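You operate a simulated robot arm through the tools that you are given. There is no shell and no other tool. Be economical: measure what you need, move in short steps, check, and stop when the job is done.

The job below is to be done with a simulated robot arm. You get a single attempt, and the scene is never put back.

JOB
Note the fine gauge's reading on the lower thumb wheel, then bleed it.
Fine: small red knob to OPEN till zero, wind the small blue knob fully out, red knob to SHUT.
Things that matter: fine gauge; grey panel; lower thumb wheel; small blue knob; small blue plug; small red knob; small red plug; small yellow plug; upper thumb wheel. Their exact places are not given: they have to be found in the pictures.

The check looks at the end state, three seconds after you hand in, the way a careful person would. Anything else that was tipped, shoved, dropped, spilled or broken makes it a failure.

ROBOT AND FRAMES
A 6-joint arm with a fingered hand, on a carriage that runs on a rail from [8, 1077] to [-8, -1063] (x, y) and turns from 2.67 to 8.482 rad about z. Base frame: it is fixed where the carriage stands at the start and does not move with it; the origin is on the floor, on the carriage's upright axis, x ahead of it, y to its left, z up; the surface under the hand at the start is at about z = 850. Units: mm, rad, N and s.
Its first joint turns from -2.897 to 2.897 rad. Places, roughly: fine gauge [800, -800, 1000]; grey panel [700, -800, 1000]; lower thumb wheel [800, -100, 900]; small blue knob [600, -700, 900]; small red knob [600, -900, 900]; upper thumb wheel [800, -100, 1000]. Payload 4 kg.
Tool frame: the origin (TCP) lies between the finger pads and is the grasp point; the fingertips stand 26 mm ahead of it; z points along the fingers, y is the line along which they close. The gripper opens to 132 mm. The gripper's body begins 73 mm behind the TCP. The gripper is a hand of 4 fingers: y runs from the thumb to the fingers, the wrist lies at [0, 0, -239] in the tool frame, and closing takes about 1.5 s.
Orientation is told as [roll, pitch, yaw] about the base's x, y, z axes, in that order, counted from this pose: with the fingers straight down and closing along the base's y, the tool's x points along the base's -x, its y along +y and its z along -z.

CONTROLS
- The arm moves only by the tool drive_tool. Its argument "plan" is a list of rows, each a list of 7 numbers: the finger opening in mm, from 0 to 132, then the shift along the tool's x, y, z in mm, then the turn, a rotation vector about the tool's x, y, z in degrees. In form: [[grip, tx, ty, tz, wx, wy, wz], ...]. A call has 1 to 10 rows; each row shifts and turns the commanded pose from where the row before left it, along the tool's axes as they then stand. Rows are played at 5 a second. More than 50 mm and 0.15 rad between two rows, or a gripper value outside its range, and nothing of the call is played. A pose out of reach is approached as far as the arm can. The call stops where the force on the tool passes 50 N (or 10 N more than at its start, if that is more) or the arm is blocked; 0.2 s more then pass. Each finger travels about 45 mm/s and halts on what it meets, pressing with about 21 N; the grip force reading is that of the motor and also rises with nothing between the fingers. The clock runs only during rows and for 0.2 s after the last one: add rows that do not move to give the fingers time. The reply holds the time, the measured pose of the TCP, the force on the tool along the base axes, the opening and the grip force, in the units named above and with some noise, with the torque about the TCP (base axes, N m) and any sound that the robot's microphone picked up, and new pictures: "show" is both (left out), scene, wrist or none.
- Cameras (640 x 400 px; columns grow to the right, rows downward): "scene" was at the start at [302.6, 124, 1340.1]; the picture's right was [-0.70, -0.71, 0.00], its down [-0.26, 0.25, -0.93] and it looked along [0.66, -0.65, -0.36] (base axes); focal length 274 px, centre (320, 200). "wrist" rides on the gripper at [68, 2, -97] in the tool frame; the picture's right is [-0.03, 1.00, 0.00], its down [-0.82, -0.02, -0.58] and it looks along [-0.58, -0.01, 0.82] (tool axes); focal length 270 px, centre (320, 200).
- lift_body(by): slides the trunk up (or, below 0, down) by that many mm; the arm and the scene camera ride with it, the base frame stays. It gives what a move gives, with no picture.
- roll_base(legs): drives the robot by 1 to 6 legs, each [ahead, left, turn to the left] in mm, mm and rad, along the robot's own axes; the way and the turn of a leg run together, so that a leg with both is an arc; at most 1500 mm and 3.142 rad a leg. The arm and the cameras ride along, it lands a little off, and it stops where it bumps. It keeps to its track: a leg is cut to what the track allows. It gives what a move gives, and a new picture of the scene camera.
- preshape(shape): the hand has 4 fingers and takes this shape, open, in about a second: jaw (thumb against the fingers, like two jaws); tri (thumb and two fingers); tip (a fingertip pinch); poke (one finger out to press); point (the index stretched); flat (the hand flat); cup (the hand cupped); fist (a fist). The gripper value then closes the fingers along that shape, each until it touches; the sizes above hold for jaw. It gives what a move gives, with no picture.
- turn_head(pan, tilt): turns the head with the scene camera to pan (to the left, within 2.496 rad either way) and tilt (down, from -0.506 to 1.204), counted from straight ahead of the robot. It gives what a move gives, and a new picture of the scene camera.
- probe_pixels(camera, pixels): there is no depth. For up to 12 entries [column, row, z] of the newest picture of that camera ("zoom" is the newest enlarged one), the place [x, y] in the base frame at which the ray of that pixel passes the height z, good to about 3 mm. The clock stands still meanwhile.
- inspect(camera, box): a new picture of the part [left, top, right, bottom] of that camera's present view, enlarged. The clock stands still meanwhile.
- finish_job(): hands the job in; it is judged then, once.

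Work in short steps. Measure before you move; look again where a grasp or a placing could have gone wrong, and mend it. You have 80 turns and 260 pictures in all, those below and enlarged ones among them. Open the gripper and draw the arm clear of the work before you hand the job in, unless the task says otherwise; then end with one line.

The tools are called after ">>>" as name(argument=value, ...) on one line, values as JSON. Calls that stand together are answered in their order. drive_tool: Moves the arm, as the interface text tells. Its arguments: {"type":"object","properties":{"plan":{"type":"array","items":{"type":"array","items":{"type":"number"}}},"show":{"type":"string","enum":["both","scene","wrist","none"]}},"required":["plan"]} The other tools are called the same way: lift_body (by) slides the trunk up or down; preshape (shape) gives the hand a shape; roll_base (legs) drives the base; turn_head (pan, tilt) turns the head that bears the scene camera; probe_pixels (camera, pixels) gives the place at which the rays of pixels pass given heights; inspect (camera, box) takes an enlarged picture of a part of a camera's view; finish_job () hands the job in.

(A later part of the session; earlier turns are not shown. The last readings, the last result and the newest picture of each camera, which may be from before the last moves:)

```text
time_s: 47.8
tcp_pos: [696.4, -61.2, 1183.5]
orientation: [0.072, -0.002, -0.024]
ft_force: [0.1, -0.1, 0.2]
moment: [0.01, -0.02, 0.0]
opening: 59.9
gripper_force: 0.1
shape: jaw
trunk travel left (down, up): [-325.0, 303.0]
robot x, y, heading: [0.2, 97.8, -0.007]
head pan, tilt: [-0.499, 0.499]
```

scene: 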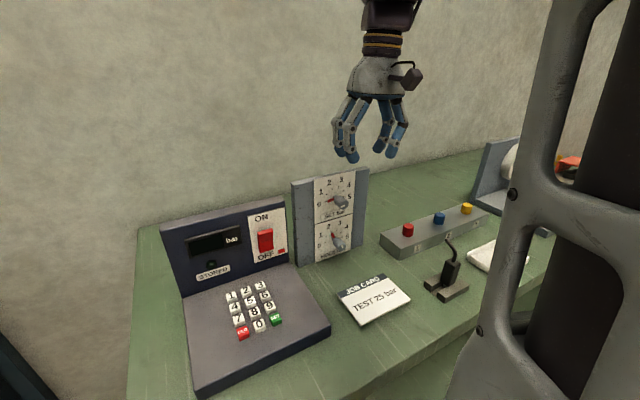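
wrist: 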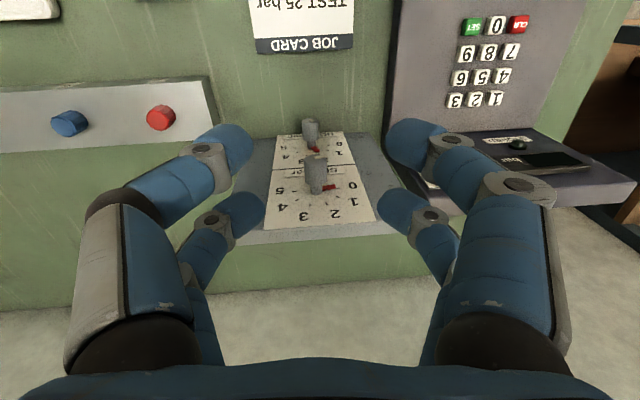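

HOLD pointer is squarely on 2. Tool is down again at a safe height; I roll right to the gauge panel.

>>> roll_base(legs=[[0, -620, 0]])

>>> drive_tool(plan=[[100, 20, 0, 0, -4, 0, -1.5], [100, 20, 0, 0, 0, 0, 0], [100, 20, 0, 0, 0, 0, 0], [100, 0, 0, 0, 0, 0, 0]])

```text
time_s: 51.3
tcp_pos: [691.4, -691.2, 1184.2]
orientation: [0.073, -0.003, -0.016]
ft_force: [-0.1, -0.3, 0.2]
moment: [0.0, -0.01, 0.0]
opening: 59.8
gripper_force: 0.1
shape: jaw
trunk travel left (down, up): [-325.0, 303.0]
robot x, y, heading: [-1.5, -531.5, 0.003]
head pan, tilt: [-0.499, 0.499]
```

scene: 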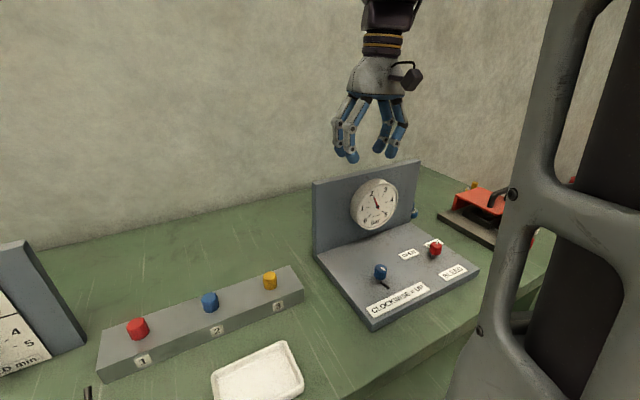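

```text
time_s: 52.3
tcp_pos: [632.1, -692.3, 1181.0]
orientation: [0.142, -0.005, 0.007]
ft_force: [-0.2, -0.7, 0.6]
moment: [0.03, -0.03, 0.01]
opening: 99.6
gripper_force: 0.0
shape: jaw
trunk travel left (down, up): [-325.0, 303.0]
robot x, y, heading: [-2.0, -532.9, 0.001]
head pan, tilt: [-0.499, 0.499]
```

scene: 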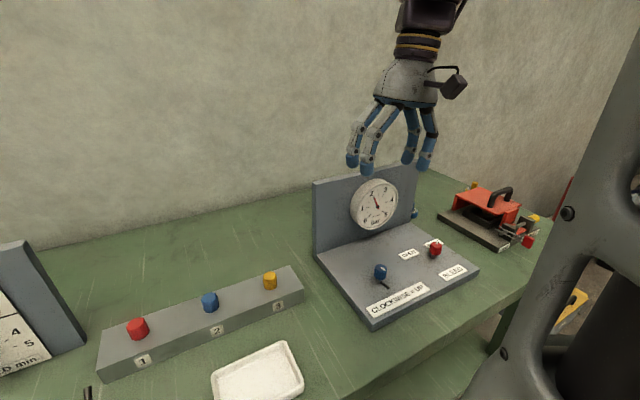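
wrist: 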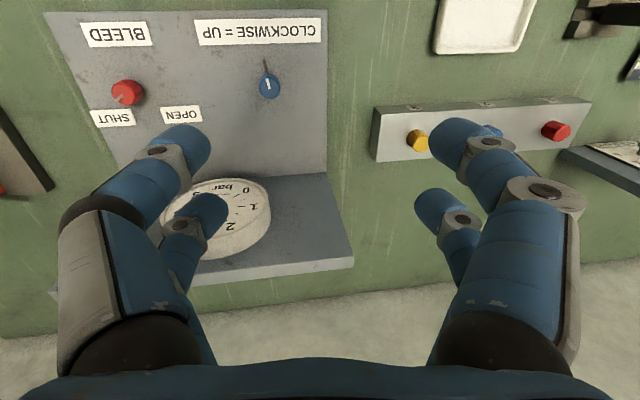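

Wrong sign on the roll fix; correct it by +8° and move right to above the red knob, near (648,-887).

>>> drive_tool(plan=[[100, 0, -50, 0, 8, 0, 0], [100, 0, -50, 0, 0, 0, 0], [100, 0, -50, 0, 0, 0, 0], [100, -10, -45, 0, 0, 0, 0], [100, 0, 0, 50, 0, 0, 0], [100, 0, 0, 50, 0, 0, 0], [100, 0, 0, 0, 0, 0, 0]])

```text
time_s: 53.9
tcp_pos: [644.2, -885.9, 1075.1]
orientation: [0.003, -0.007, 0.008]
ft_force: [0.9, 0.5, 0.0]
moment: [0.0, -0.02, 0.0]
opening: 99.8
gripper_force: 0.0
shape: jaw
trunk travel left (down, up): [-325.0, 303.0]
robot x, y, heading: [-0.8, -529.2, 0.003]
head pan, tilt: [-0.499, 0.499]
```

scene: 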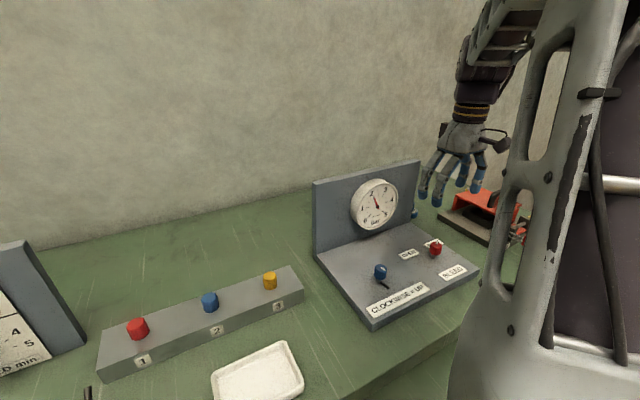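
wrist: 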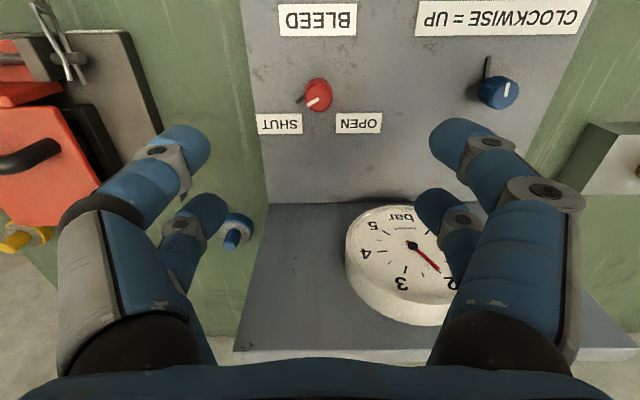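

Zoom on the red and blue knobs from above.

>>> inspect(camera="wrist", box=[240, 60, 400, 160])

>>> inspect(camera="wrist", box=[420, 30, 580, 130])

>>> probe_pixels(camera="wrist", pixels=[[320, 92, 912], [500, 92, 912], [310, 103, 880], [487, 95, 880]])

```text
4.00 times, centred on (320, 110) of wrist
```

zoom: 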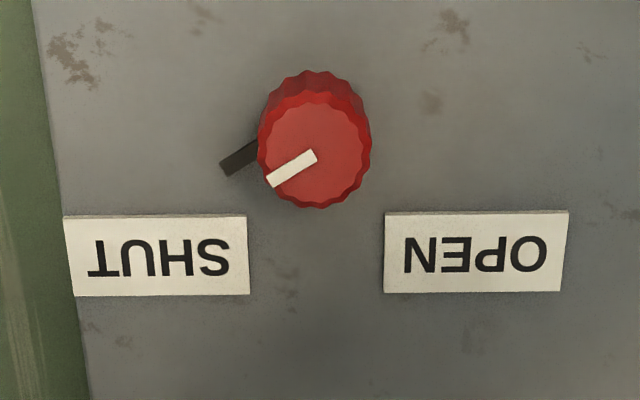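

```text
4.00 times, centred on (500, 80) of wrist
```

zoom: 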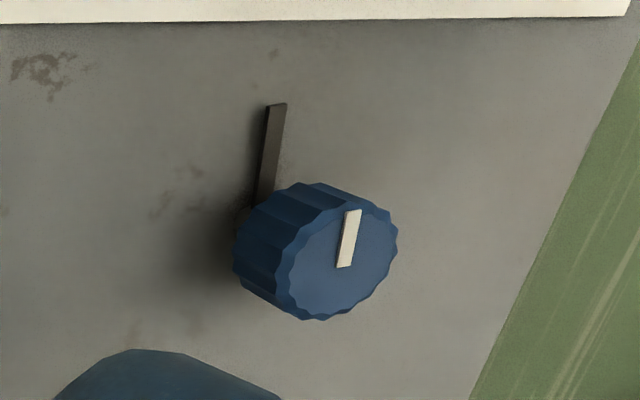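

```text
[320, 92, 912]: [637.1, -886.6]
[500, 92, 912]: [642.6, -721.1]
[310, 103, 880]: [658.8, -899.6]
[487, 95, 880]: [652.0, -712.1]
```

Red mark and its black pointer are toward SHUT; OPEN is about 115° counter-clockwise (from above). I pre-turn the hand 52° clockwise while descending to z≈950.

>>> drive_tool(plan=[[60, 3, 0, 18, 0, 0, 0], [60, 0, 0, 18, 0, 0, 7.5], [60, 0, 0, 18, 0, 0, 7.5], [60, 0, 0, 18, 0, 0, 7.5], [60, 0, 0, 18, 0, 0, 7.5], [60, 0, 0, 18, 0, 0, 7.5], [60, 0, 0, 17, 0, 0, 7.5], [60, 0, 0, 0, 0, 0, 7.5], [60, 0, 0, 0, 0, 0, 0]])

>>> probe_pixels(camera="wrist", pixels=[[320, 200, 914], [320, 185, 914]])

```text
time_s: 55.9
tcp_pos: [642.5, -883.2, 951.2]
orientation: [0.007, -0.002, -0.91]
ft_force: [0.2, 0.0, 1.0]
moment: [-0.01, 0.01, 0.0]
opening: 60.5
gripper_force: 0.1
shape: jaw
trunk travel left (down, up): [-325.0, 303.0]
robot x, y, heading: [-2.3, -534.9, -0.003]
head pan, tilt: [-0.499, 0.499]
```

scene: 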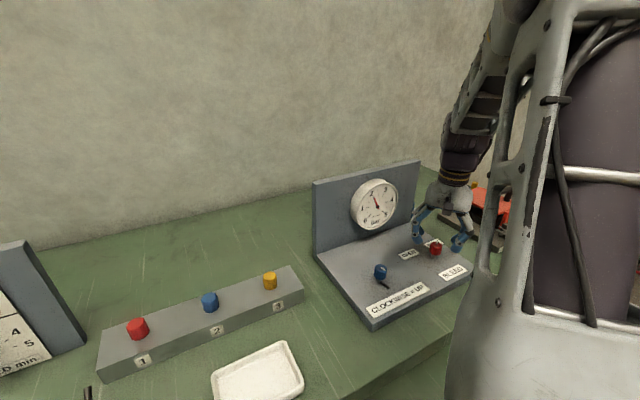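
wrist: 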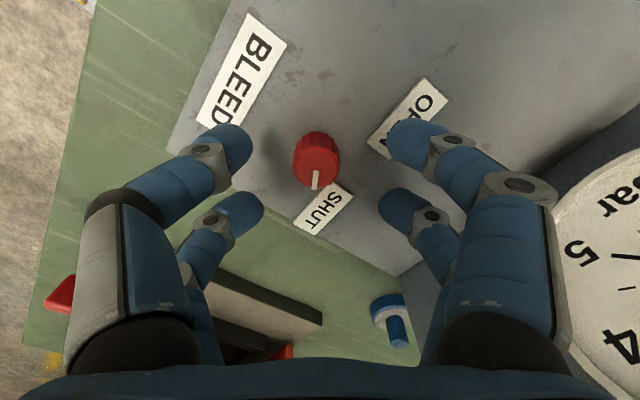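

```text
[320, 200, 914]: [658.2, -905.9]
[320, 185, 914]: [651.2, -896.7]
```

The knob top (318,166) projects to about (642,-885), right under the TCP. Descend 36 mm.

>>> drive_tool(plan=[[60, 0, -1, 12, 0, 0, 0], [60, 0, 0, 12, 0, 0, 0], [60, 0, 0, 12, 0, 0, 0], [60, 0, 0, 0, 0, 0, 0]])

```text
time_s: 56.9
tcp_pos: [642.7, -884.9, 916.1]
orientation: [0.008, -0.002, -0.906]
ft_force: [0.6, 0.0, 1.0]
moment: [0.0, 0.01, 0.01]
opening: 60.5
gripper_force: 0.0
shape: jaw
trunk travel left (down, up): [-325.0, 303.0]
robot x, y, heading: [-2.3, -533.9, -0.001]
head pan, tilt: [-0.499, 0.499]
```

scene: 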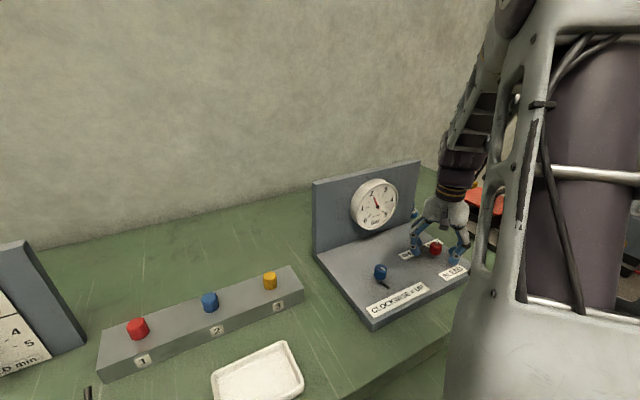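
wrist: 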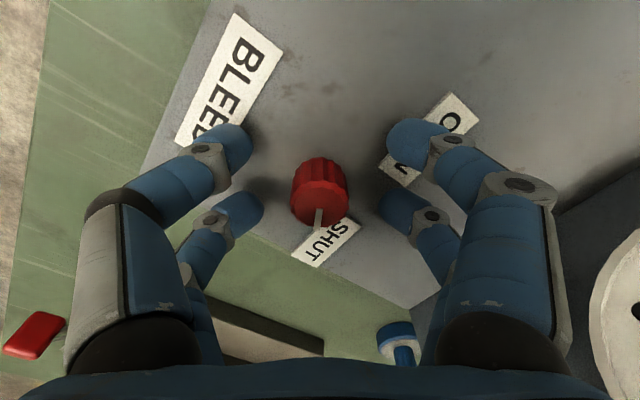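

Knob centred at (320,203). Lower 4 mm and close.

>>> drive_tool(plan=[[60, 0, 0, 4, 0, 0, 0], [0, 0, 0, 0, 0, 0, 0], [0, 0, 0, 0, 0, 0, 0], [0, 0, 0, 0, 0, 0, 0], [0, 0, 0, 0, 0, 0, 0], [0, 0, 0, 0, 0, 0, 0]], show="wrist")

```text
time_s: 58.3
tcp_pos: [641.4, -886.2, 912.5]
orientation: [0.007, -0.004, -0.909]
ft_force: [8.5, -8.6, -4.8]
moment: [-0.13, -0.1, -0.04]
opening: 0.0
gripper_force: 21.4
shape: jaw
trunk travel left (down, up): [-325.0, 303.0]
robot x, y, heading: [-4.8, -534.4, 0.003]
head pan, tilt: [-0.499, 0.499]
```

wrist: 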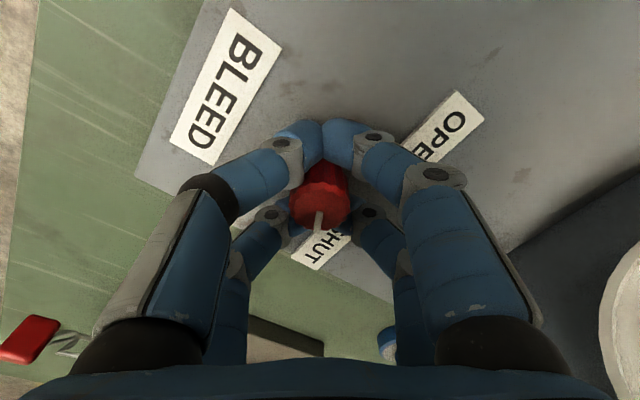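

The near pair meets in front of the knob, the far pair clasps its sides. I test with a 15° counter-clockwise turn.

>>> drive_tool(plan=[[0, 0, 0, 0, 0, 0, -7.5], [0, 0, 0, 0, 0, 0, -7.5], [0, 0, 0, 0, 0, 0, -7.5], [0, 0, 0, 0, 0, 0, 0]], show="wrist")

```text
time_s: 59.3
tcp_pos: [642.3, -885.5, 911.1]
orientation: [0.006, -0.004, -0.514]
ft_force: [15.5, -12.3, -1.6]
moment: [-0.21, -0.26, -0.01]
opening: 0.2
gripper_force: 20.9
shape: jaw
trunk travel left (down, up): [-325.0, 303.0]
robot x, y, heading: [-2.6, -533.6, -0.0]
head pan, tilt: [-0.499, 0.499]
```

wrist: 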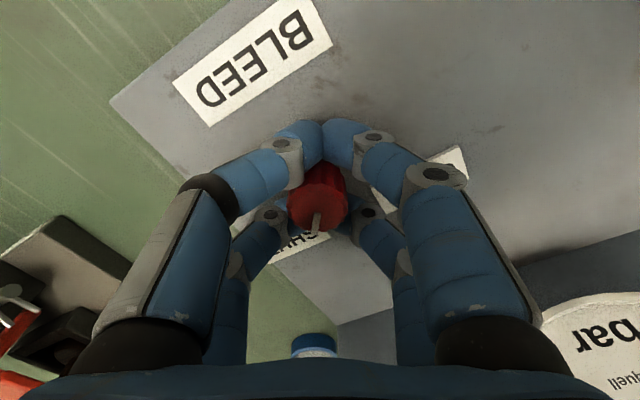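

The mark stays fixed relative to the hand: it turns. Continue 75° and check.

>>> drive_tool(plan=[[0, 0, 0, 0, 0, 0, -7.5], [0, 0, 0, 0, 0, 0, -7.5], [0, 0, 0, 0, 0, 0, -7.5], [0, 0, 0, 0, 0, 0, -7.5], [0, 0, 0, 0, 0, 0, -7.5], [0, 0, 0, 0, 0, 0, -7.5], [0, 0, 0, 0, 0, 0, -7.5], [0, 0, 0, 0, 0, 0, -7.5], [0, 0, 0, 0, 0, 0, -7.5], [0, 0, 0, 0, 0, 0, 0]])

>>> inspect(camera="scene", box=[335, 170, 485, 300])

```text
time_s: 61.5
tcp_pos: [644.9, -881.2, 909.8]
orientation: [0.0, 0.005, 0.656]
ft_force: [-17.8, -12.9, -0.3]
moment: [-0.09, 0.24, -0.08]
opening: 0.0
gripper_force: 20.5
shape: jaw
out of reach, approached as far as the arm can: row 9
trunk travel left (down, up): [-325.0, 303.0]
robot x, y, heading: [-5.6, -531.7, -0.003]
head pan, tilt: [-0.499, 0.499]
```

scene: 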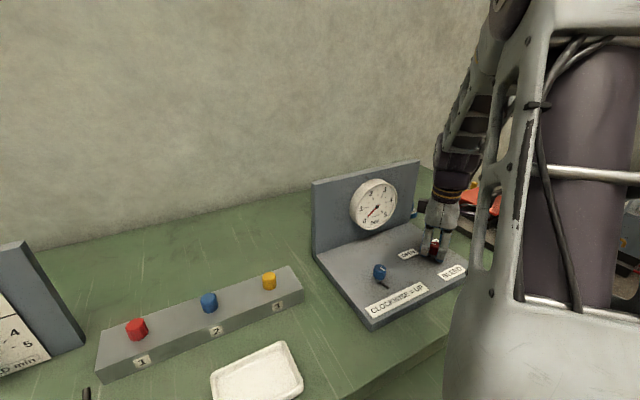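
wrist: 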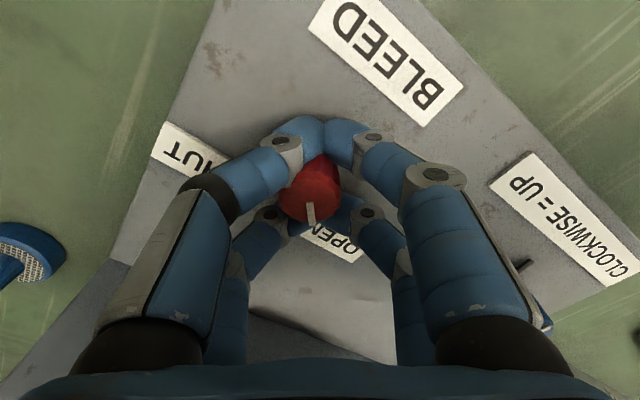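

```text
3.08 times, centred on (410, 235) of scene
```

zoom: 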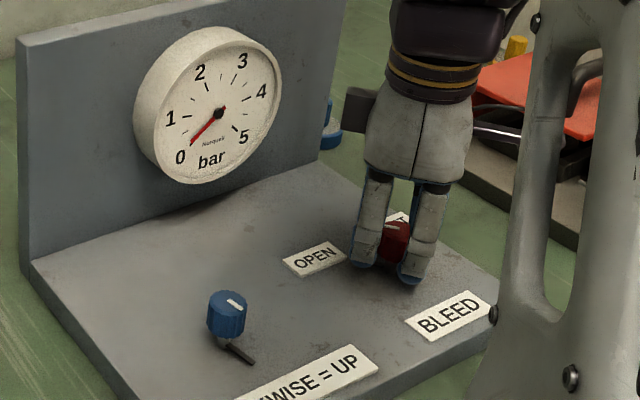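

Gauge needle drops near 0. I release to view the knob, turning back 45° ready for a second grip.

>>> drive_tool(plan=[[60, 0, 0, 0, 0, 0, 0], [60, 0, 0, 0, 0, 0, 0], [60, 0, 0, 0, 0, 0, 0], [60, 0, 0, 0, 0, 0, 0], [60, 0, 0, 0, 0, 0, 7.5], [60, 0, 0, 0, 0, 0, 7.5], [60, 0, 0, 0, 0, 0, 7.5], [60, 0, 0, 0, 0, 0, 7.5], [60, 0, 0, 0, 0, 0, 7.5], [60, 0, 0, 0, 0, 0, 0]], show="wrist")

>>> inspect(camera="scene", box=[345, 172, 405, 232])

>>> inspect(camera="wrist", box=[220, 120, 420, 260])

```text
time_s: 63.7
tcp_pos: [646.9, -880.1, 911.9]
orientation: [0.003, -0.008, 0.008]
ft_force: [-0.2, -1.1, 0.4]
moment: [-0.02, -0.02, -0.03]
opening: 59.7
gripper_force: 0.0
shape: jaw
trunk travel left (down, up): [-325.0, 303.0]
robot x, y, heading: [-1.2, -533.6, 0.002]
head pan, tilt: [-0.499, 0.499]
```

wrist: 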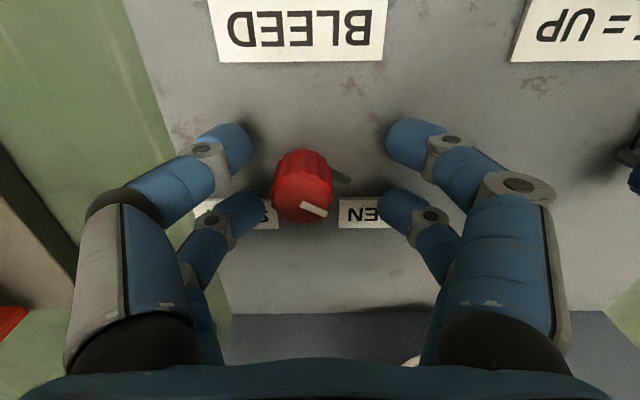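

```text
6.67 times, centred on (375, 202) of scene
```

zoom: 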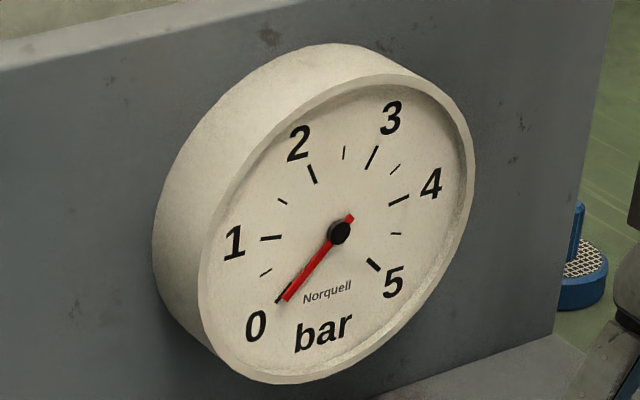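

```text
2.86 times, centred on (320, 190) of wrist
```

zoom: 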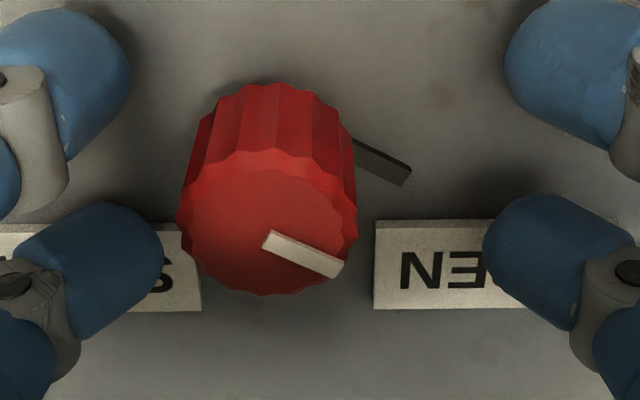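

Mark now points to OPEN and the gauge reads 0. I rise and move to above the blue knob near (645,-717).

>>> drive_tool(plan=[[60, 0, 0, 30, 0, 0, 0]], show="none")

```text
time_s: 64.1
tcp_pos: [647.7, -883.4, 901.0]
orientation: [-0.006, -0.015, 0.008]
ft_force: [-7.8, 3.8, 33.6]
moment: [0.86, 0.39, 0.18]
opening: 60.9
gripper_force: 0.1
shape: jaw
trunk travel left (down, up): [-325.0, 303.0]
robot x, y, heading: [-4.6, -532.8, 0.001]
head pan, tilt: [-0.499, 0.499]
stopped in row 1: the force on the tool passed its limit at 80 N (the readings are from after the stop); the commanded pose is now the measured one
```

I commanded the wrong sign (tool z points down) and the fingertips touched the panel. Back up at once and check.

>>> drive_tool(plan=[[60, 0, 0, -20, 0, 0, 0], [60, 0, 0, -25, 0, 0, 0], [60, 0, 0, -25, 0, 0, 0], [60, 0, 0, 0, 0, 0, 0]])

>>> inspect(camera="scene", box=[310, 170, 485, 330])

```text
time_s: 65.1
tcp_pos: [648.6, -880.1, 968.9]
orientation: [-0.004, -0.011, 0.007]
ft_force: [-0.2, 0.2, 0.3]
moment: [0.01, 0.0, 0.0]
opening: 60.1
gripper_force: 0.0
shape: jaw
trunk travel left (down, up): [-325.0, 303.0]
robot x, y, heading: [1.5, -534.0, 0.003]
head pan, tilt: [-0.499, 0.499]
```

scene: 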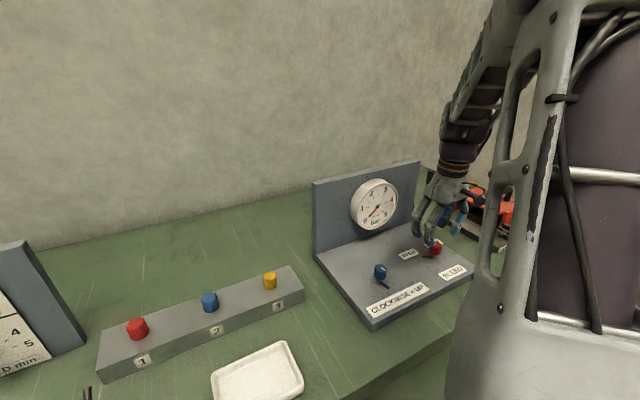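
wrist: 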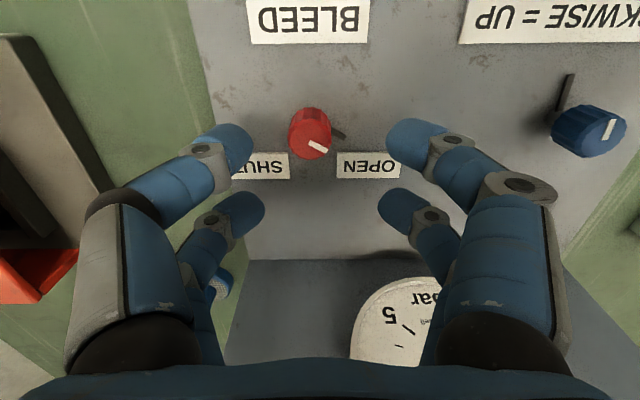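

```text
2.50 times, centred on (398, 250) of scene
```

zoom: 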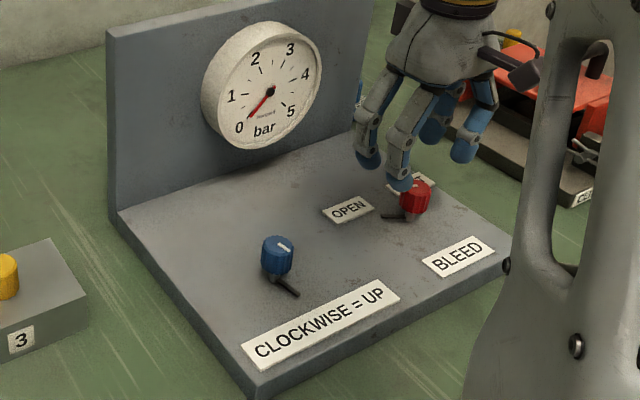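

Nothing was moved (panel surface is at z≈875). Move left 163 mm over the blue knob, pre-turning the hand clockwise.

>>> drive_tool(plan=[[60, 3, 45, 0, 0, 0, 0], [60, 0, 45, 0, 0, 0, 0], [60, 0, 45, 0, 0, 0, 0], [60, 0, 28, 0, 0, 0, 0], [60, 0, 0, 0, 0, 0, 8], [60, 0, 0, 0, 0, 0, 8], [60, 0, 0, 0, 0, 0, 8], [60, 0, 0, 0, 0, 0, 8], [60, 0, 0, 0, 0, 0, 8], [60, 0, 0, 0, 0, 0, 0]])

```text
time_s: 67.3
tcp_pos: [644.4, -720.1, 967.4]
orientation: [0.003, -0.012, -0.693]
ft_force: [-0.2, 1.5, 0.3]
moment: [0.01, 0.02, 0.02]
opening: 60.3
gripper_force: 0.0
shape: jaw
trunk travel left (down, up): [-325.0, 303.0]
robot x, y, heading: [-6.9, -533.2, -0.0]
head pan, tilt: [-0.499, 0.499]
```

scene: 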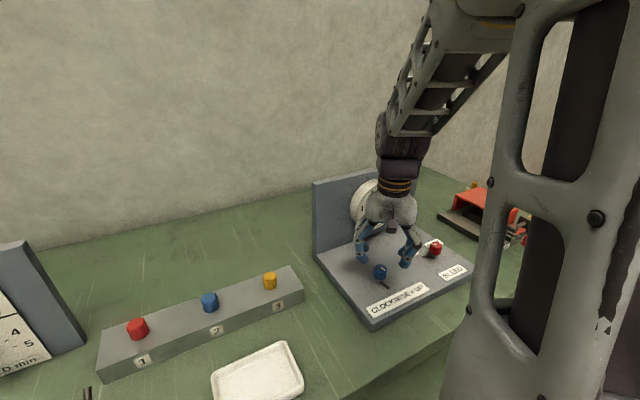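
wrist: 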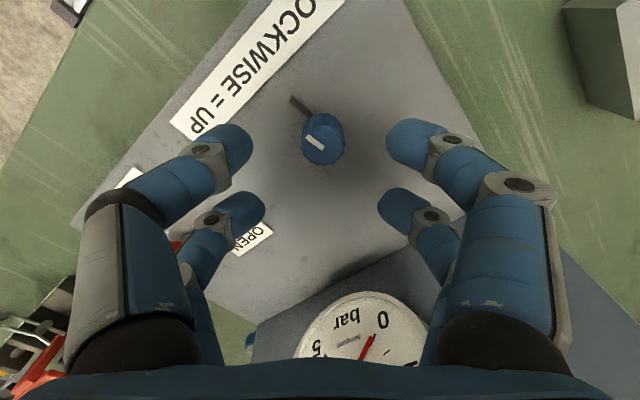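

Measure the blue knob's top (323,145) and turn another 40° clockwise.

>>> probe_pixels(camera="wrist", pixels=[[323, 145, 913], [323, 142, 913]])

>>> drive_tool(plan=[[60, 0, 0, 0, 0, 0, 8], [60, 0, 0, 0, 0, 0, 8], [60, 0, 0, 0, 0, 0, 8], [60, 0, 0, 0, 0, 0, 8], [60, 0, 0, 0, 0, 0, 8], [60, 0, 0, 0, 0, 0, 8], [60, 0, 0, 0, 0, 0, 8], [60, 0, 0, 0, 0, 0, 0]])

```text
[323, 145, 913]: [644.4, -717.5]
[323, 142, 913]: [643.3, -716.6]
```

```text
time_s: 69.1
tcp_pos: [645.4, -719.4, 966.8]
orientation: [0.013, -0.004, -1.669]
ft_force: [-0.2, 0.6, 0.8]
moment: [0.02, -0.03, -0.02]
opening: 60.2
gripper_force: 0.2
shape: jaw
trunk travel left (down, up): [-325.0, 303.0]
robot x, y, heading: [-2.9, -529.6, 0.002]
head pan, tilt: [-0.499, 0.499]
```

scene: 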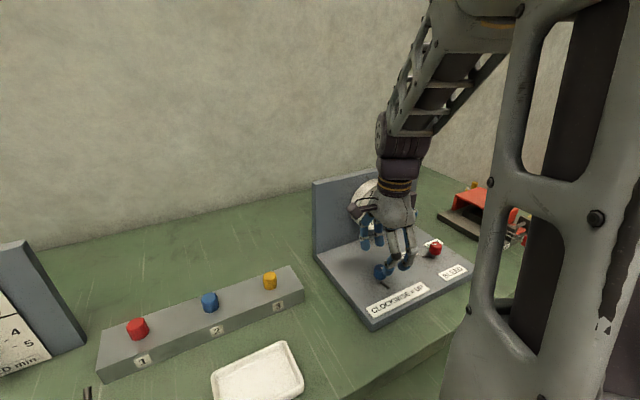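
wrist: 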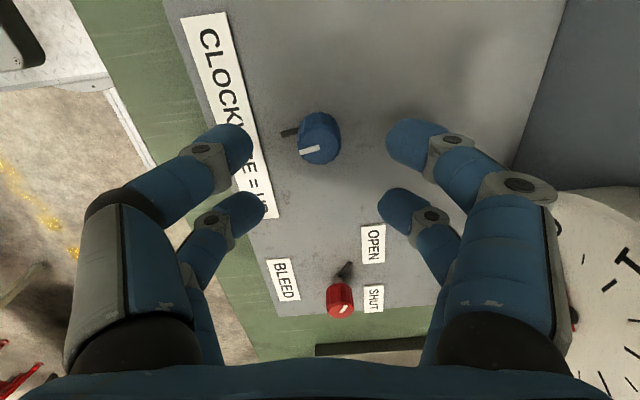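

Knob is at (644,-718), aligned. Descend to z≈911 and close.

>>> drive_tool(plan=[[60, 2, -1, 20, 0, 0, 0], [60, 0, 0, 20, 0, 0, 0], [60, 0, 0, 15, 0, 0, 0], [60, 0, 0, 0, 0, 0, 0], [0, 0, 0, 0, 0, 0, 0], [0, 0, 0, 0, 0, 0, 0], [0, 0, 0, 0, 0, 0, 0], [0, 0, 0, 0, 0, 0, 0], [0, 0, 0, 0, 0, 0, 0]], show="wrist")

```text
time_s: 71.1
tcp_pos: [643.7, -718.8, 912.9]
orientation: [0.011, -0.003, -1.669]
ft_force: [0.7, 2.9, -2.4]
moment: [0.01, 0.01, 0.0]
opening: 0.0
gripper_force: 20.6
shape: jaw
trunk travel left (down, up): [-325.0, 303.0]
robot x, y, heading: [-2.7, -532.0, 0.001]
head pan, tilt: [-0.499, 0.499]
```

wrist: 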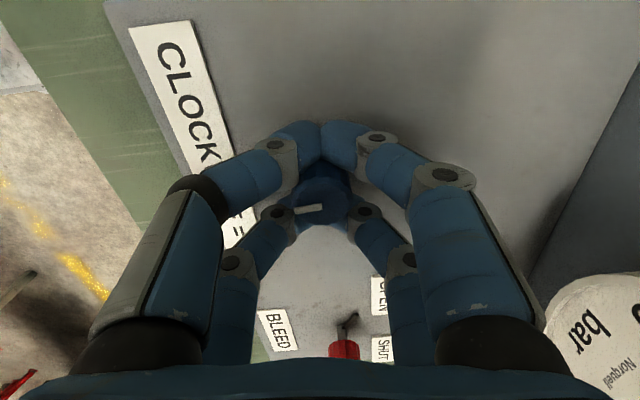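

Gripped. Turn counter-clockwise 80° and then 40° more.

>>> drive_tool(plan=[[0, 0, 0, 0, 0, 0, -8], [0, 0, 0, 0, 0, 0, -8], [0, 0, 0, 0, 0, 0, -8], [0, 0, 0, 0, 0, 0, -8], [0, 0, 0, 0, 0, 0, -8], [0, 0, 0, 0, 0, 0, -8], [0, 0, 0, 0, 0, 0, -8], [0, 0, 0, 0, 0, 0, -8], [0, 0, 0, 0, 0, 0, -8], [0, 0, 0, 0, 0, 0, -8]], show="wrist")

>>> drive_tool(plan=[[0, 0, 0, 0, 0, 0, -8], [0, 0, 0, 0, 0, 0, -8], [0, 0, 0, 0, 0, 0, -8], [0, 0, 0, 0, 0, 0, -8], [0, 0, 0, 0, 0, 0, -8], [0, 0, 0, 0, 0, 0, 0]])

```text
time_s: 73.3
tcp_pos: [644.3, -717.8, 913.5]
orientation: [-0.001, -0.013, -0.27]
ft_force: [3.7, -2.7, -0.9]
moment: [-0.05, -0.08, -0.03]
opening: 0.0
gripper_force: 20.8
shape: jaw
trunk travel left (down, up): [-325.0, 303.0]
robot x, y, heading: [-2.9, -529.5, 0.001]
head pan, tilt: [-0.499, 0.499]
```

wrist: 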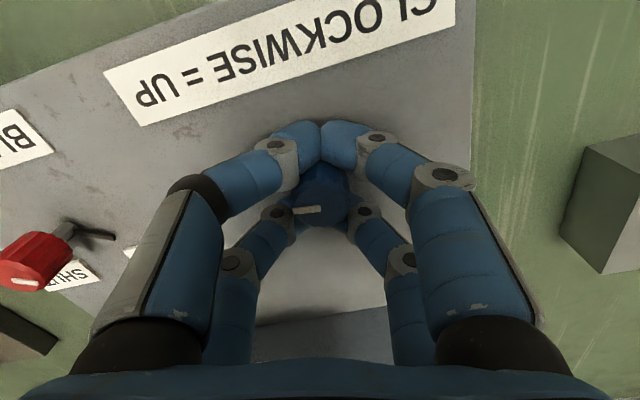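

```text
time_s: 74.7
tcp_pos: [644.4, -718.4, 913.4]
orientation: [-0.008, -0.009, 0.429]
ft_force: [0.4, -0.8, -1.2]
moment: [-0.03, -0.05, -0.02]
opening: 0.3
gripper_force: 20.8
shape: jaw
trunk travel left (down, up): [-325.0, 303.0]
robot x, y, heading: [-5.0, -534.0, -0.001]
head pan, tilt: [-0.499, 0.499]
```

scene: 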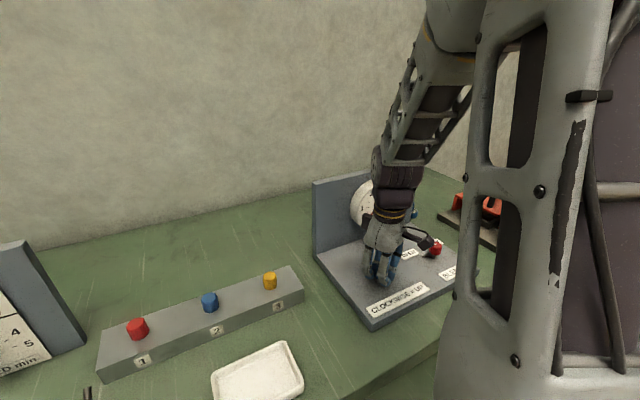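
wrist: 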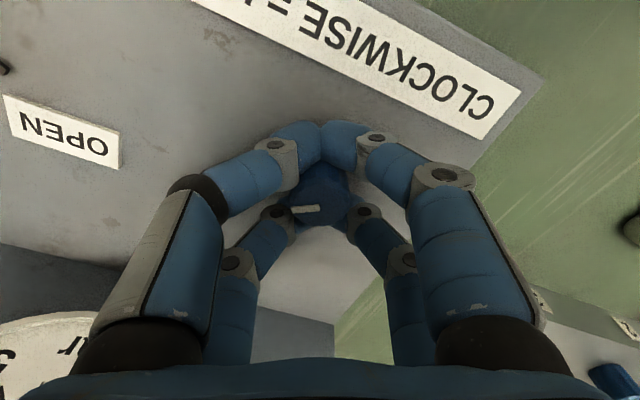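

The knob follows without resistance. Two more steps, then open, wind the hand back ~136°, and regrip.

>>> drive_tool(plan=[[0, 0, 0, 0, 0, 0, -8], [0, 0, 0, 0, 0, 0, -8], [0, 0, 0, 0, 0, 0, 0], [50, 0, 0, 0, 0, 0, 0], [50, 0, 0, 0, 0, 0, 0], [50, 0, 0, 0, 0, 0, 0], [50, 0, 0, 0, 0, 0, 0]], show="wrist")

>>> drive_tool(plan=[[50, 0, 0, 0, 0, 0, 8], [50, 0, 0, 0, 0, 0, 8], [50, 0, 0, 0, 0, 0, 8], [50, 0, 0, 0, 0, 0, 8], [50, 0, 0, 0, 0, 0, 8], [50, 0, 0, 0, 0, 0, 8], [50, 0, 0, 0, 0, 0, 8], [50, 0, 0, 0, 0, 0, 8], [50, 0, 0, 0, 0, 0, 8]], show="none")

>>> drive_tool(plan=[[50, 0, 0, 0, 0, 0, 8], [50, 0, 0, 0, 0, 0, 8], [50, 0, 0, 0, 0, 0, 8], [50, 0, 0, 0, 0, 0, 8], [50, 0, 0, 0, 0, 0, 8], [50, 0, 0, 0, 0, 0, 8], [50, 0, 0, 0, 0, 0, 8], [50, 0, 0, 0, 0, 0, 8], [50, 0, 0, 0, 0, 0, 0]], show="wrist")

```text
time_s: 76.3
tcp_pos: [645.2, -718.5, 912.4]
orientation: [-0.012, -0.005, 0.705]
ft_force: [-0.6, 0.1, 0.7]
moment: [0.0, -0.01, 0.02]
opening: 49.9
gripper_force: 0.1
shape: jaw
trunk travel left (down, up): [-325.0, 303.0]
robot x, y, heading: [-2.6, -534.2, -0.005]
head pan, tilt: [-0.499, 0.499]
```

wrist: 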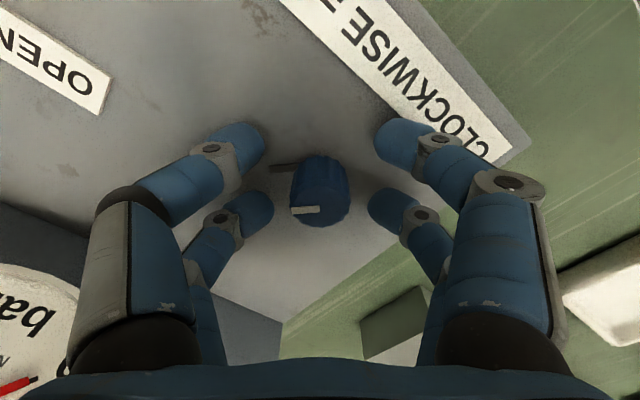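

```text
time_s: 78.3
tcp_pos: [644.5, -717.1, 913.2]
orientation: [0.001, -0.013, -0.552]
ft_force: [0.0, 0.4, 0.4]
moment: [-0.01, -0.03, 0.0]
opening: 49.6
gripper_force: 0.0
shape: jaw
trunk travel left (down, up): [-325.0, 303.0]
robot x, y, heading: [-4.2, -540.4, -0.0]
head pan, tilt: [-0.499, 0.499]
```

```text
time_s: 80.3
tcp_pos: [644.4, -717.4, 913.0]
orientation: [0.013, -0.004, -1.672]
ft_force: [-0.5, 0.3, 0.9]
moment: [0.01, -0.01, 0.01]
opening: 49.3
gripper_force: 0.1
shape: jaw
trunk travel left (down, up): [-325.0, 303.0]
robot x, y, heading: [-4.6, -534.2, 0.002]
head pan, tilt: [-0.499, 0.499]
```

wrist: 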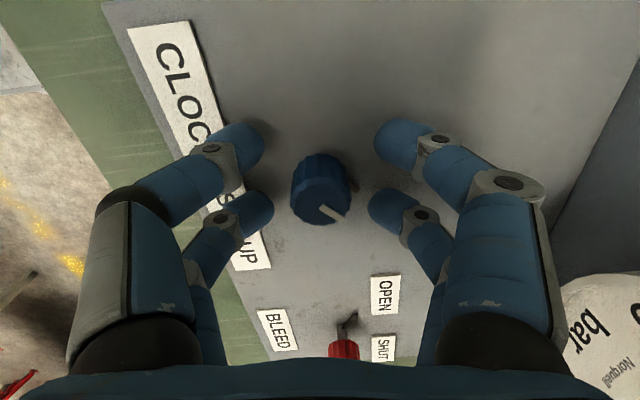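

The knob turned ~136°. I add 24° more pre-turn, grip, and wind the next stroke, watching torque.

>>> drive_tool(plan=[[50, 0, 0, 0, 0, 0, 8], [50, 0, 0, 0, 0, 0, 8], [50, 0, 0, 0, 0, 0, 8], [50, 0, 0, 0, 0, 0, 0], [0, 0, 0, 0, 0, 0, 0], [0, 0, 0, 0, 0, 0, 0], [0, 0, 0, 0, 0, 0, 0], [0, 0, 0, 0, 0, 0, 0], [0, 0, 0, 0, 0, 0, 0]], show="wrist")

>>> drive_tool(plan=[[0, 0, 0, 0, 0, 0, -8], [0, 0, 0, 0, 0, 0, -8], [0, 0, 0, 0, 0, 0, -8], [0, 0, 0, 0, 0, 0, -8], [0, 0, 0, 0, 0, 0, -8], [0, 0, 0, 0, 0, 0, -8], [0, 0, 0, 0, 0, 0, -8], [0, 0, 0, 0, 0, 0, -8], [0, 0, 0, 0, 0, 0, -8], [0, 0, 0, 0, 0, 0, -8]], show="none")

>>> drive_tool(plan=[[0, 0, 0, 0, 0, 0, -8], [0, 0, 0, 0, 0, 0, -8], [0, 0, 0, 0, 0, 0, -8], [0, 0, 0, 0, 0, 0, -8], [0, 0, 0, 0, 0, 0, -8], [0, 0, 0, 0, 0, 0, -8], [0, 0, 0, 0, 0, 0, -8], [0, 0, 0, 0, 0, 0, -8], [0, 0, 0, 0, 0, 0, -8], [0, 0, 0, 0, 0, 0, -4]], show="wrist")

```text
time_s: 82.3
tcp_pos: [644.8, -715.9, 913.0]
orientation: [0.012, 0.002, -2.087]
ft_force: [0.3, -2.0, -2.5]
moment: [-0.04, -0.01, 0.02]
opening: 0.4
gripper_force: 20.9
shape: jaw
trunk travel left (down, up): [-325.0, 303.0]
robot x, y, heading: [-4.1, -535.3, 0.0]
head pan, tilt: [-0.499, 0.499]
```

wrist: 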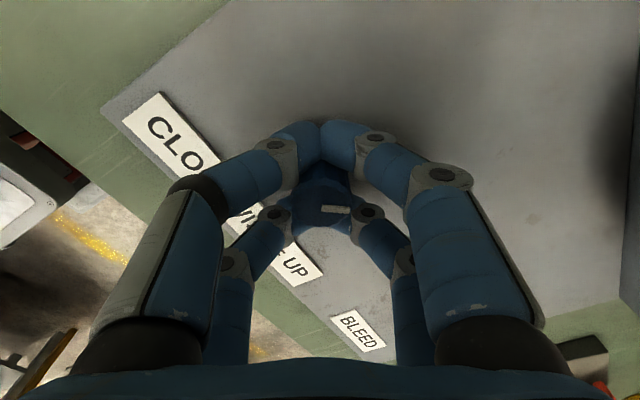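

```text
time_s: 84.5
tcp_pos: [645.0, -717.2, 912.0]
orientation: [0.003, -0.013, -0.69]
ft_force: [-0.4, -3.6, -0.1]
moment: [-0.02, 0.02, -0.12]
opening: 0.0
gripper_force: 21.0
shape: jaw
trunk travel left (down, up): [-325.0, 303.0]
robot x, y, heading: [-1.9, -532.3, 0.002]
head pan, tilt: [-0.499, 0.499]
```

```text
time_s: 86.7
tcp_pos: [644.7, -719.0, 914.1]
orientation: [-0.012, -0.007, 0.637]
ft_force: [4.3, -0.6, -0.9]
moment: [-0.04, -0.01, -0.15]
opening: 0.0
gripper_force: 20.8
shape: jaw
trunk travel left (down, up): [-325.0, 303.0]
robot x, y, heading: [-5.3, -535.9, -0.001]
head pan, tilt: [-0.499, 0.499]
```

wrist: 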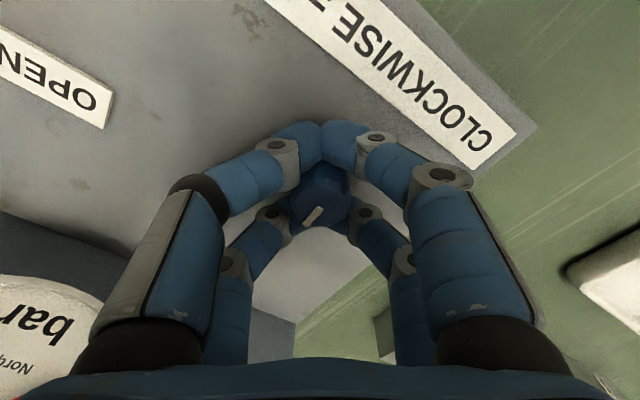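

The mark lagged the hand, so the knob seems to have hit its stop (about 180° in all). Release, look, and try once more to confirm.

>>> drive_tool(plan=[[50, 0, 0, 0, 0, 0, 0], [50, 0, 0, 0, 0, 0, 0], [50, 0, 0, 0, 0, 0, 0], [50, 0, 0, 0, 0, 0, 0], [50, 0, 0, 0, 0, 0, 8], [50, 0, 0, 0, 0, 0, 8], [50, 0, 0, 0, 0, 0, 8], [50, 0, 0, 0, 0, 0, 8], [50, 0, 0, 0, 0, 0, 4], [50, 0, 0, 0, 0, 0, 0]], show="wrist")

>>> inspect(camera="wrist", box=[220, 120, 420, 260])

>>> drive_tool(plan=[[50, 0, 0, 0, 0, 0, 8], [50, 0, 0, 0, 0, 0, 8], [50, 0, 0, 0, 0, 0, 8], [50, 0, 0, 0, 0, 0, 8], [50, 0, 0, 0, 0, 0, 0], [0, 0, 0, 0, 0, 0, 0], [0, 0, 0, 0, 0, 0, 0], [0, 0, 0, 0, 0, 0, 0], [0, 0, 0, 0, 0, 0, 0], [0, 0, 0, 0, 0, 0, 0]], show="wrist")

>>> drive_tool(plan=[[0, 0, 0, 0, 0, 0, -8], [0, 0, 0, 0, 0, 0, -8], [0, 0, 0, 0, 0, 0, -8], [0, 0, 0, 0, 0, 0, -8], [0, 0, 0, 0, 0, 0, -8], [0, 0, 0, 0, 0, 0, -8], [0, 0, 0, 0, 0, 0, 0]], show="wrist")

```text
time_s: 88.9
tcp_pos: [644.0, -718.1, 913.0]
orientation: [-0.006, -0.012, 0.006]
ft_force: [0.1, -1.1, -1.0]
moment: [0.0, 0.03, -0.03]
opening: 49.8
gripper_force: 0.1
shape: jaw
trunk travel left (down, up): [-325.0, 303.0]
robot x, y, heading: [-2.1, -532.9, -0.0]
head pan, tilt: [-0.499, 0.499]
```

wrist: 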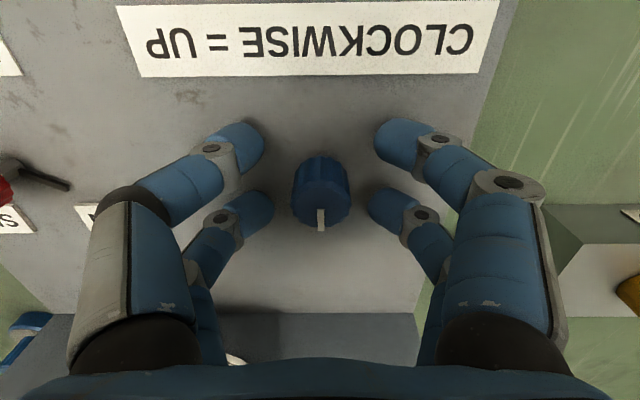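

```text
2.86 times, centred on (320, 190) of wrist
```

zoom: 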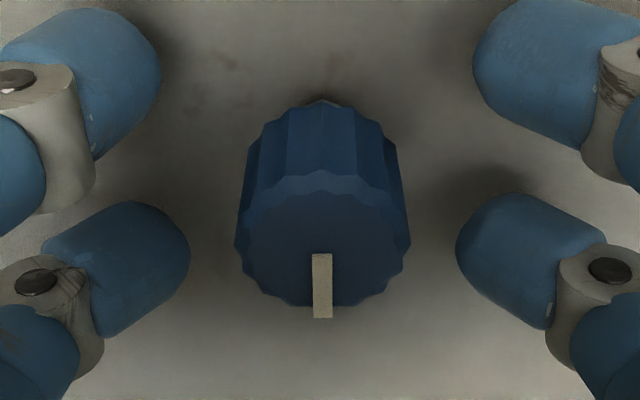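

```text
time_s: 91.1
tcp_pos: [645.5, -717.7, 911.5]
orientation: [0.003, -0.013, -0.552]
ft_force: [0.4, -1.2, -2.3]
moment: [0.03, -0.03, 0.03]
opening: 0.2
gripper_force: 21.2
shape: jaw
trunk travel left (down, up): [-325.0, 303.0]
robot x, y, heading: [-3.6, -536.4, -0.005]
head pan, tilt: [-0.499, 0.499]
```

wrist: 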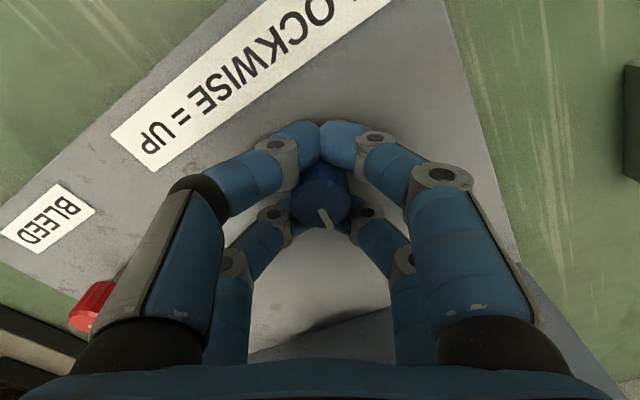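

```text
time_s: 92.7
tcp_pos: [645.1, -718.2, 913.7]
orientation: [-0.008, -0.011, 0.288]
ft_force: [2.9, 0.0, -0.7]
moment: [0.01, -0.02, -0.03]
opening: 0.0
gripper_force: 21.2
shape: jaw
trunk travel left (down, up): [-325.0, 303.0]
robot x, y, heading: [-0.7, -535.6, -0.001]
head pan, tilt: [-0.499, 0.499]
```

wrist: 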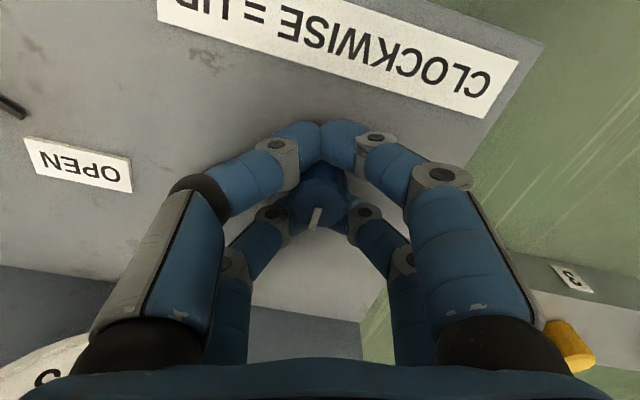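

The hand slipped around a knob that stays put with its mark toward +x: it is fully out. Release, check the mark and gauge, and rise 55 mm (negative tool z).

>>> drive_tool(plan=[[60, 0, 0, 0, 0, 0, 0], [60, 0, 0, 0, 0, 0, 0], [60, 0, 0, 0, 0, 0, 0], [60, 0, 0, 0, 0, 0, 0], [60, 0, 0, 0, 0, 0, 0], [60, 0, 0, -28, 0, 0, 0], [60, 0, 0, -28, 0, 0, 8], [60, 0, 0, 0, 0, 0, 8], [60, 0, 0, 0, 0, 0, 0]])

>>> inspect(camera="wrist", box=[220, 80, 420, 220])

```text
time_s: 94.7
tcp_pos: [644.1, -718.3, 969.6]
orientation: [-0.006, -0.012, 0.005]
ft_force: [0.8, 0.2, 0.2]
moment: [0.01, -0.03, -0.04]
opening: 59.5
gripper_force: 0.1
shape: jaw
trunk travel left (down, up): [-325.0, 303.0]
robot x, y, heading: [-3.7, -532.8, 0.002]
head pan, tilt: [-0.499, 0.499]
```

scene: 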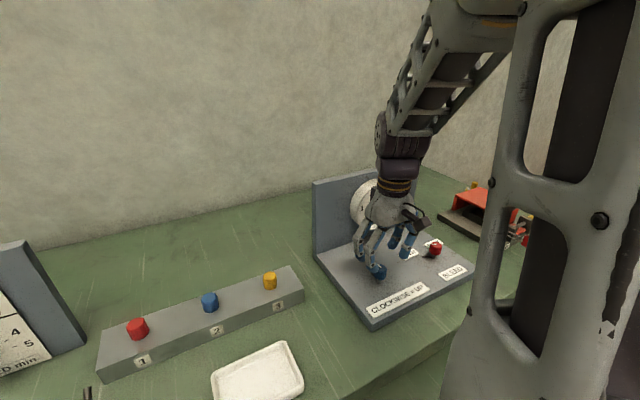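
wrist: 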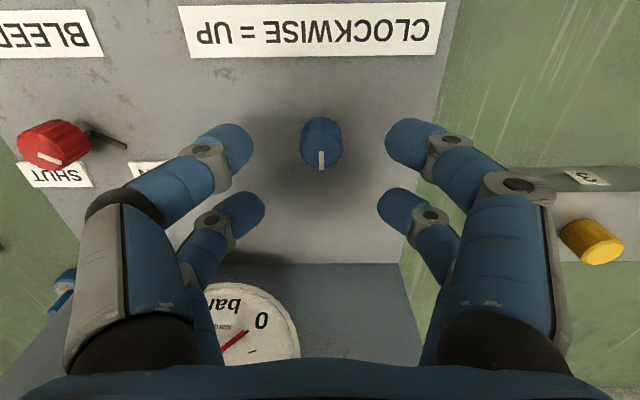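

```text
2.86 times, centred on (320, 150) of wrist
```

zoom: 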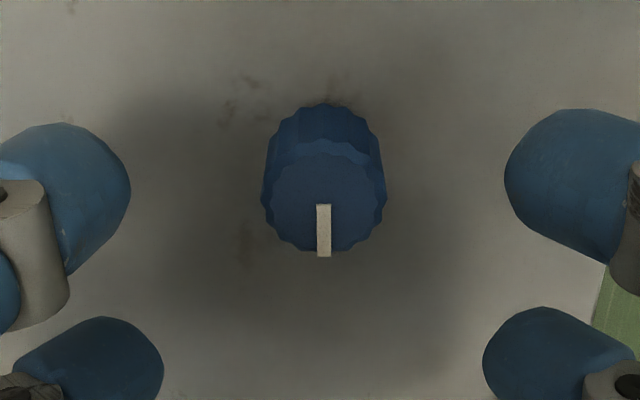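

Blue is at its stop, needle still toward 0. Move right 167 mm to the red knob and pre-turn 24° counter-clockwise.

>>> drive_tool(plan=[[60, 2, -45, 0, 0, 0, 0], [60, 0, -45, 0, 0, 0, 0], [60, 0, -45, 0, 0, 0, 0], [60, 0, -32, 0, 0, 0, 0], [60, 0, 0, 0, 0, 0, -8], [60, 0, 0, 0, 0, 0, -8], [60, 0, 0, 0, 0, 0, -8], [60, 0, 0, 0, 0, 0, 0]], show="wrist")

>>> probe_pixels(camera="wrist", pixels=[[320, 145, 914], [320, 140, 914]])

```text
time_s: 96.5
tcp_pos: [642.8, -883.9, 968.8]
orientation: [-0.008, -0.008, 0.426]
ft_force: [0.0, -0.6, 0.0]
moment: [-0.01, 0.01, 0.03]
opening: 59.7
gripper_force: 0.0
shape: jaw
trunk travel left (down, up): [-325.0, 303.0]
robot x, y, heading: [-9.0, -534.4, 0.007]
head pan, tilt: [-0.499, 0.499]
```

wrist: 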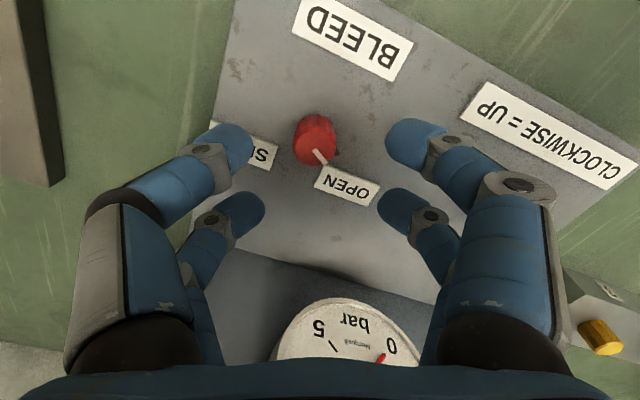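

```text
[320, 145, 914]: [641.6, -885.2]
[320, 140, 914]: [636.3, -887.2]
```

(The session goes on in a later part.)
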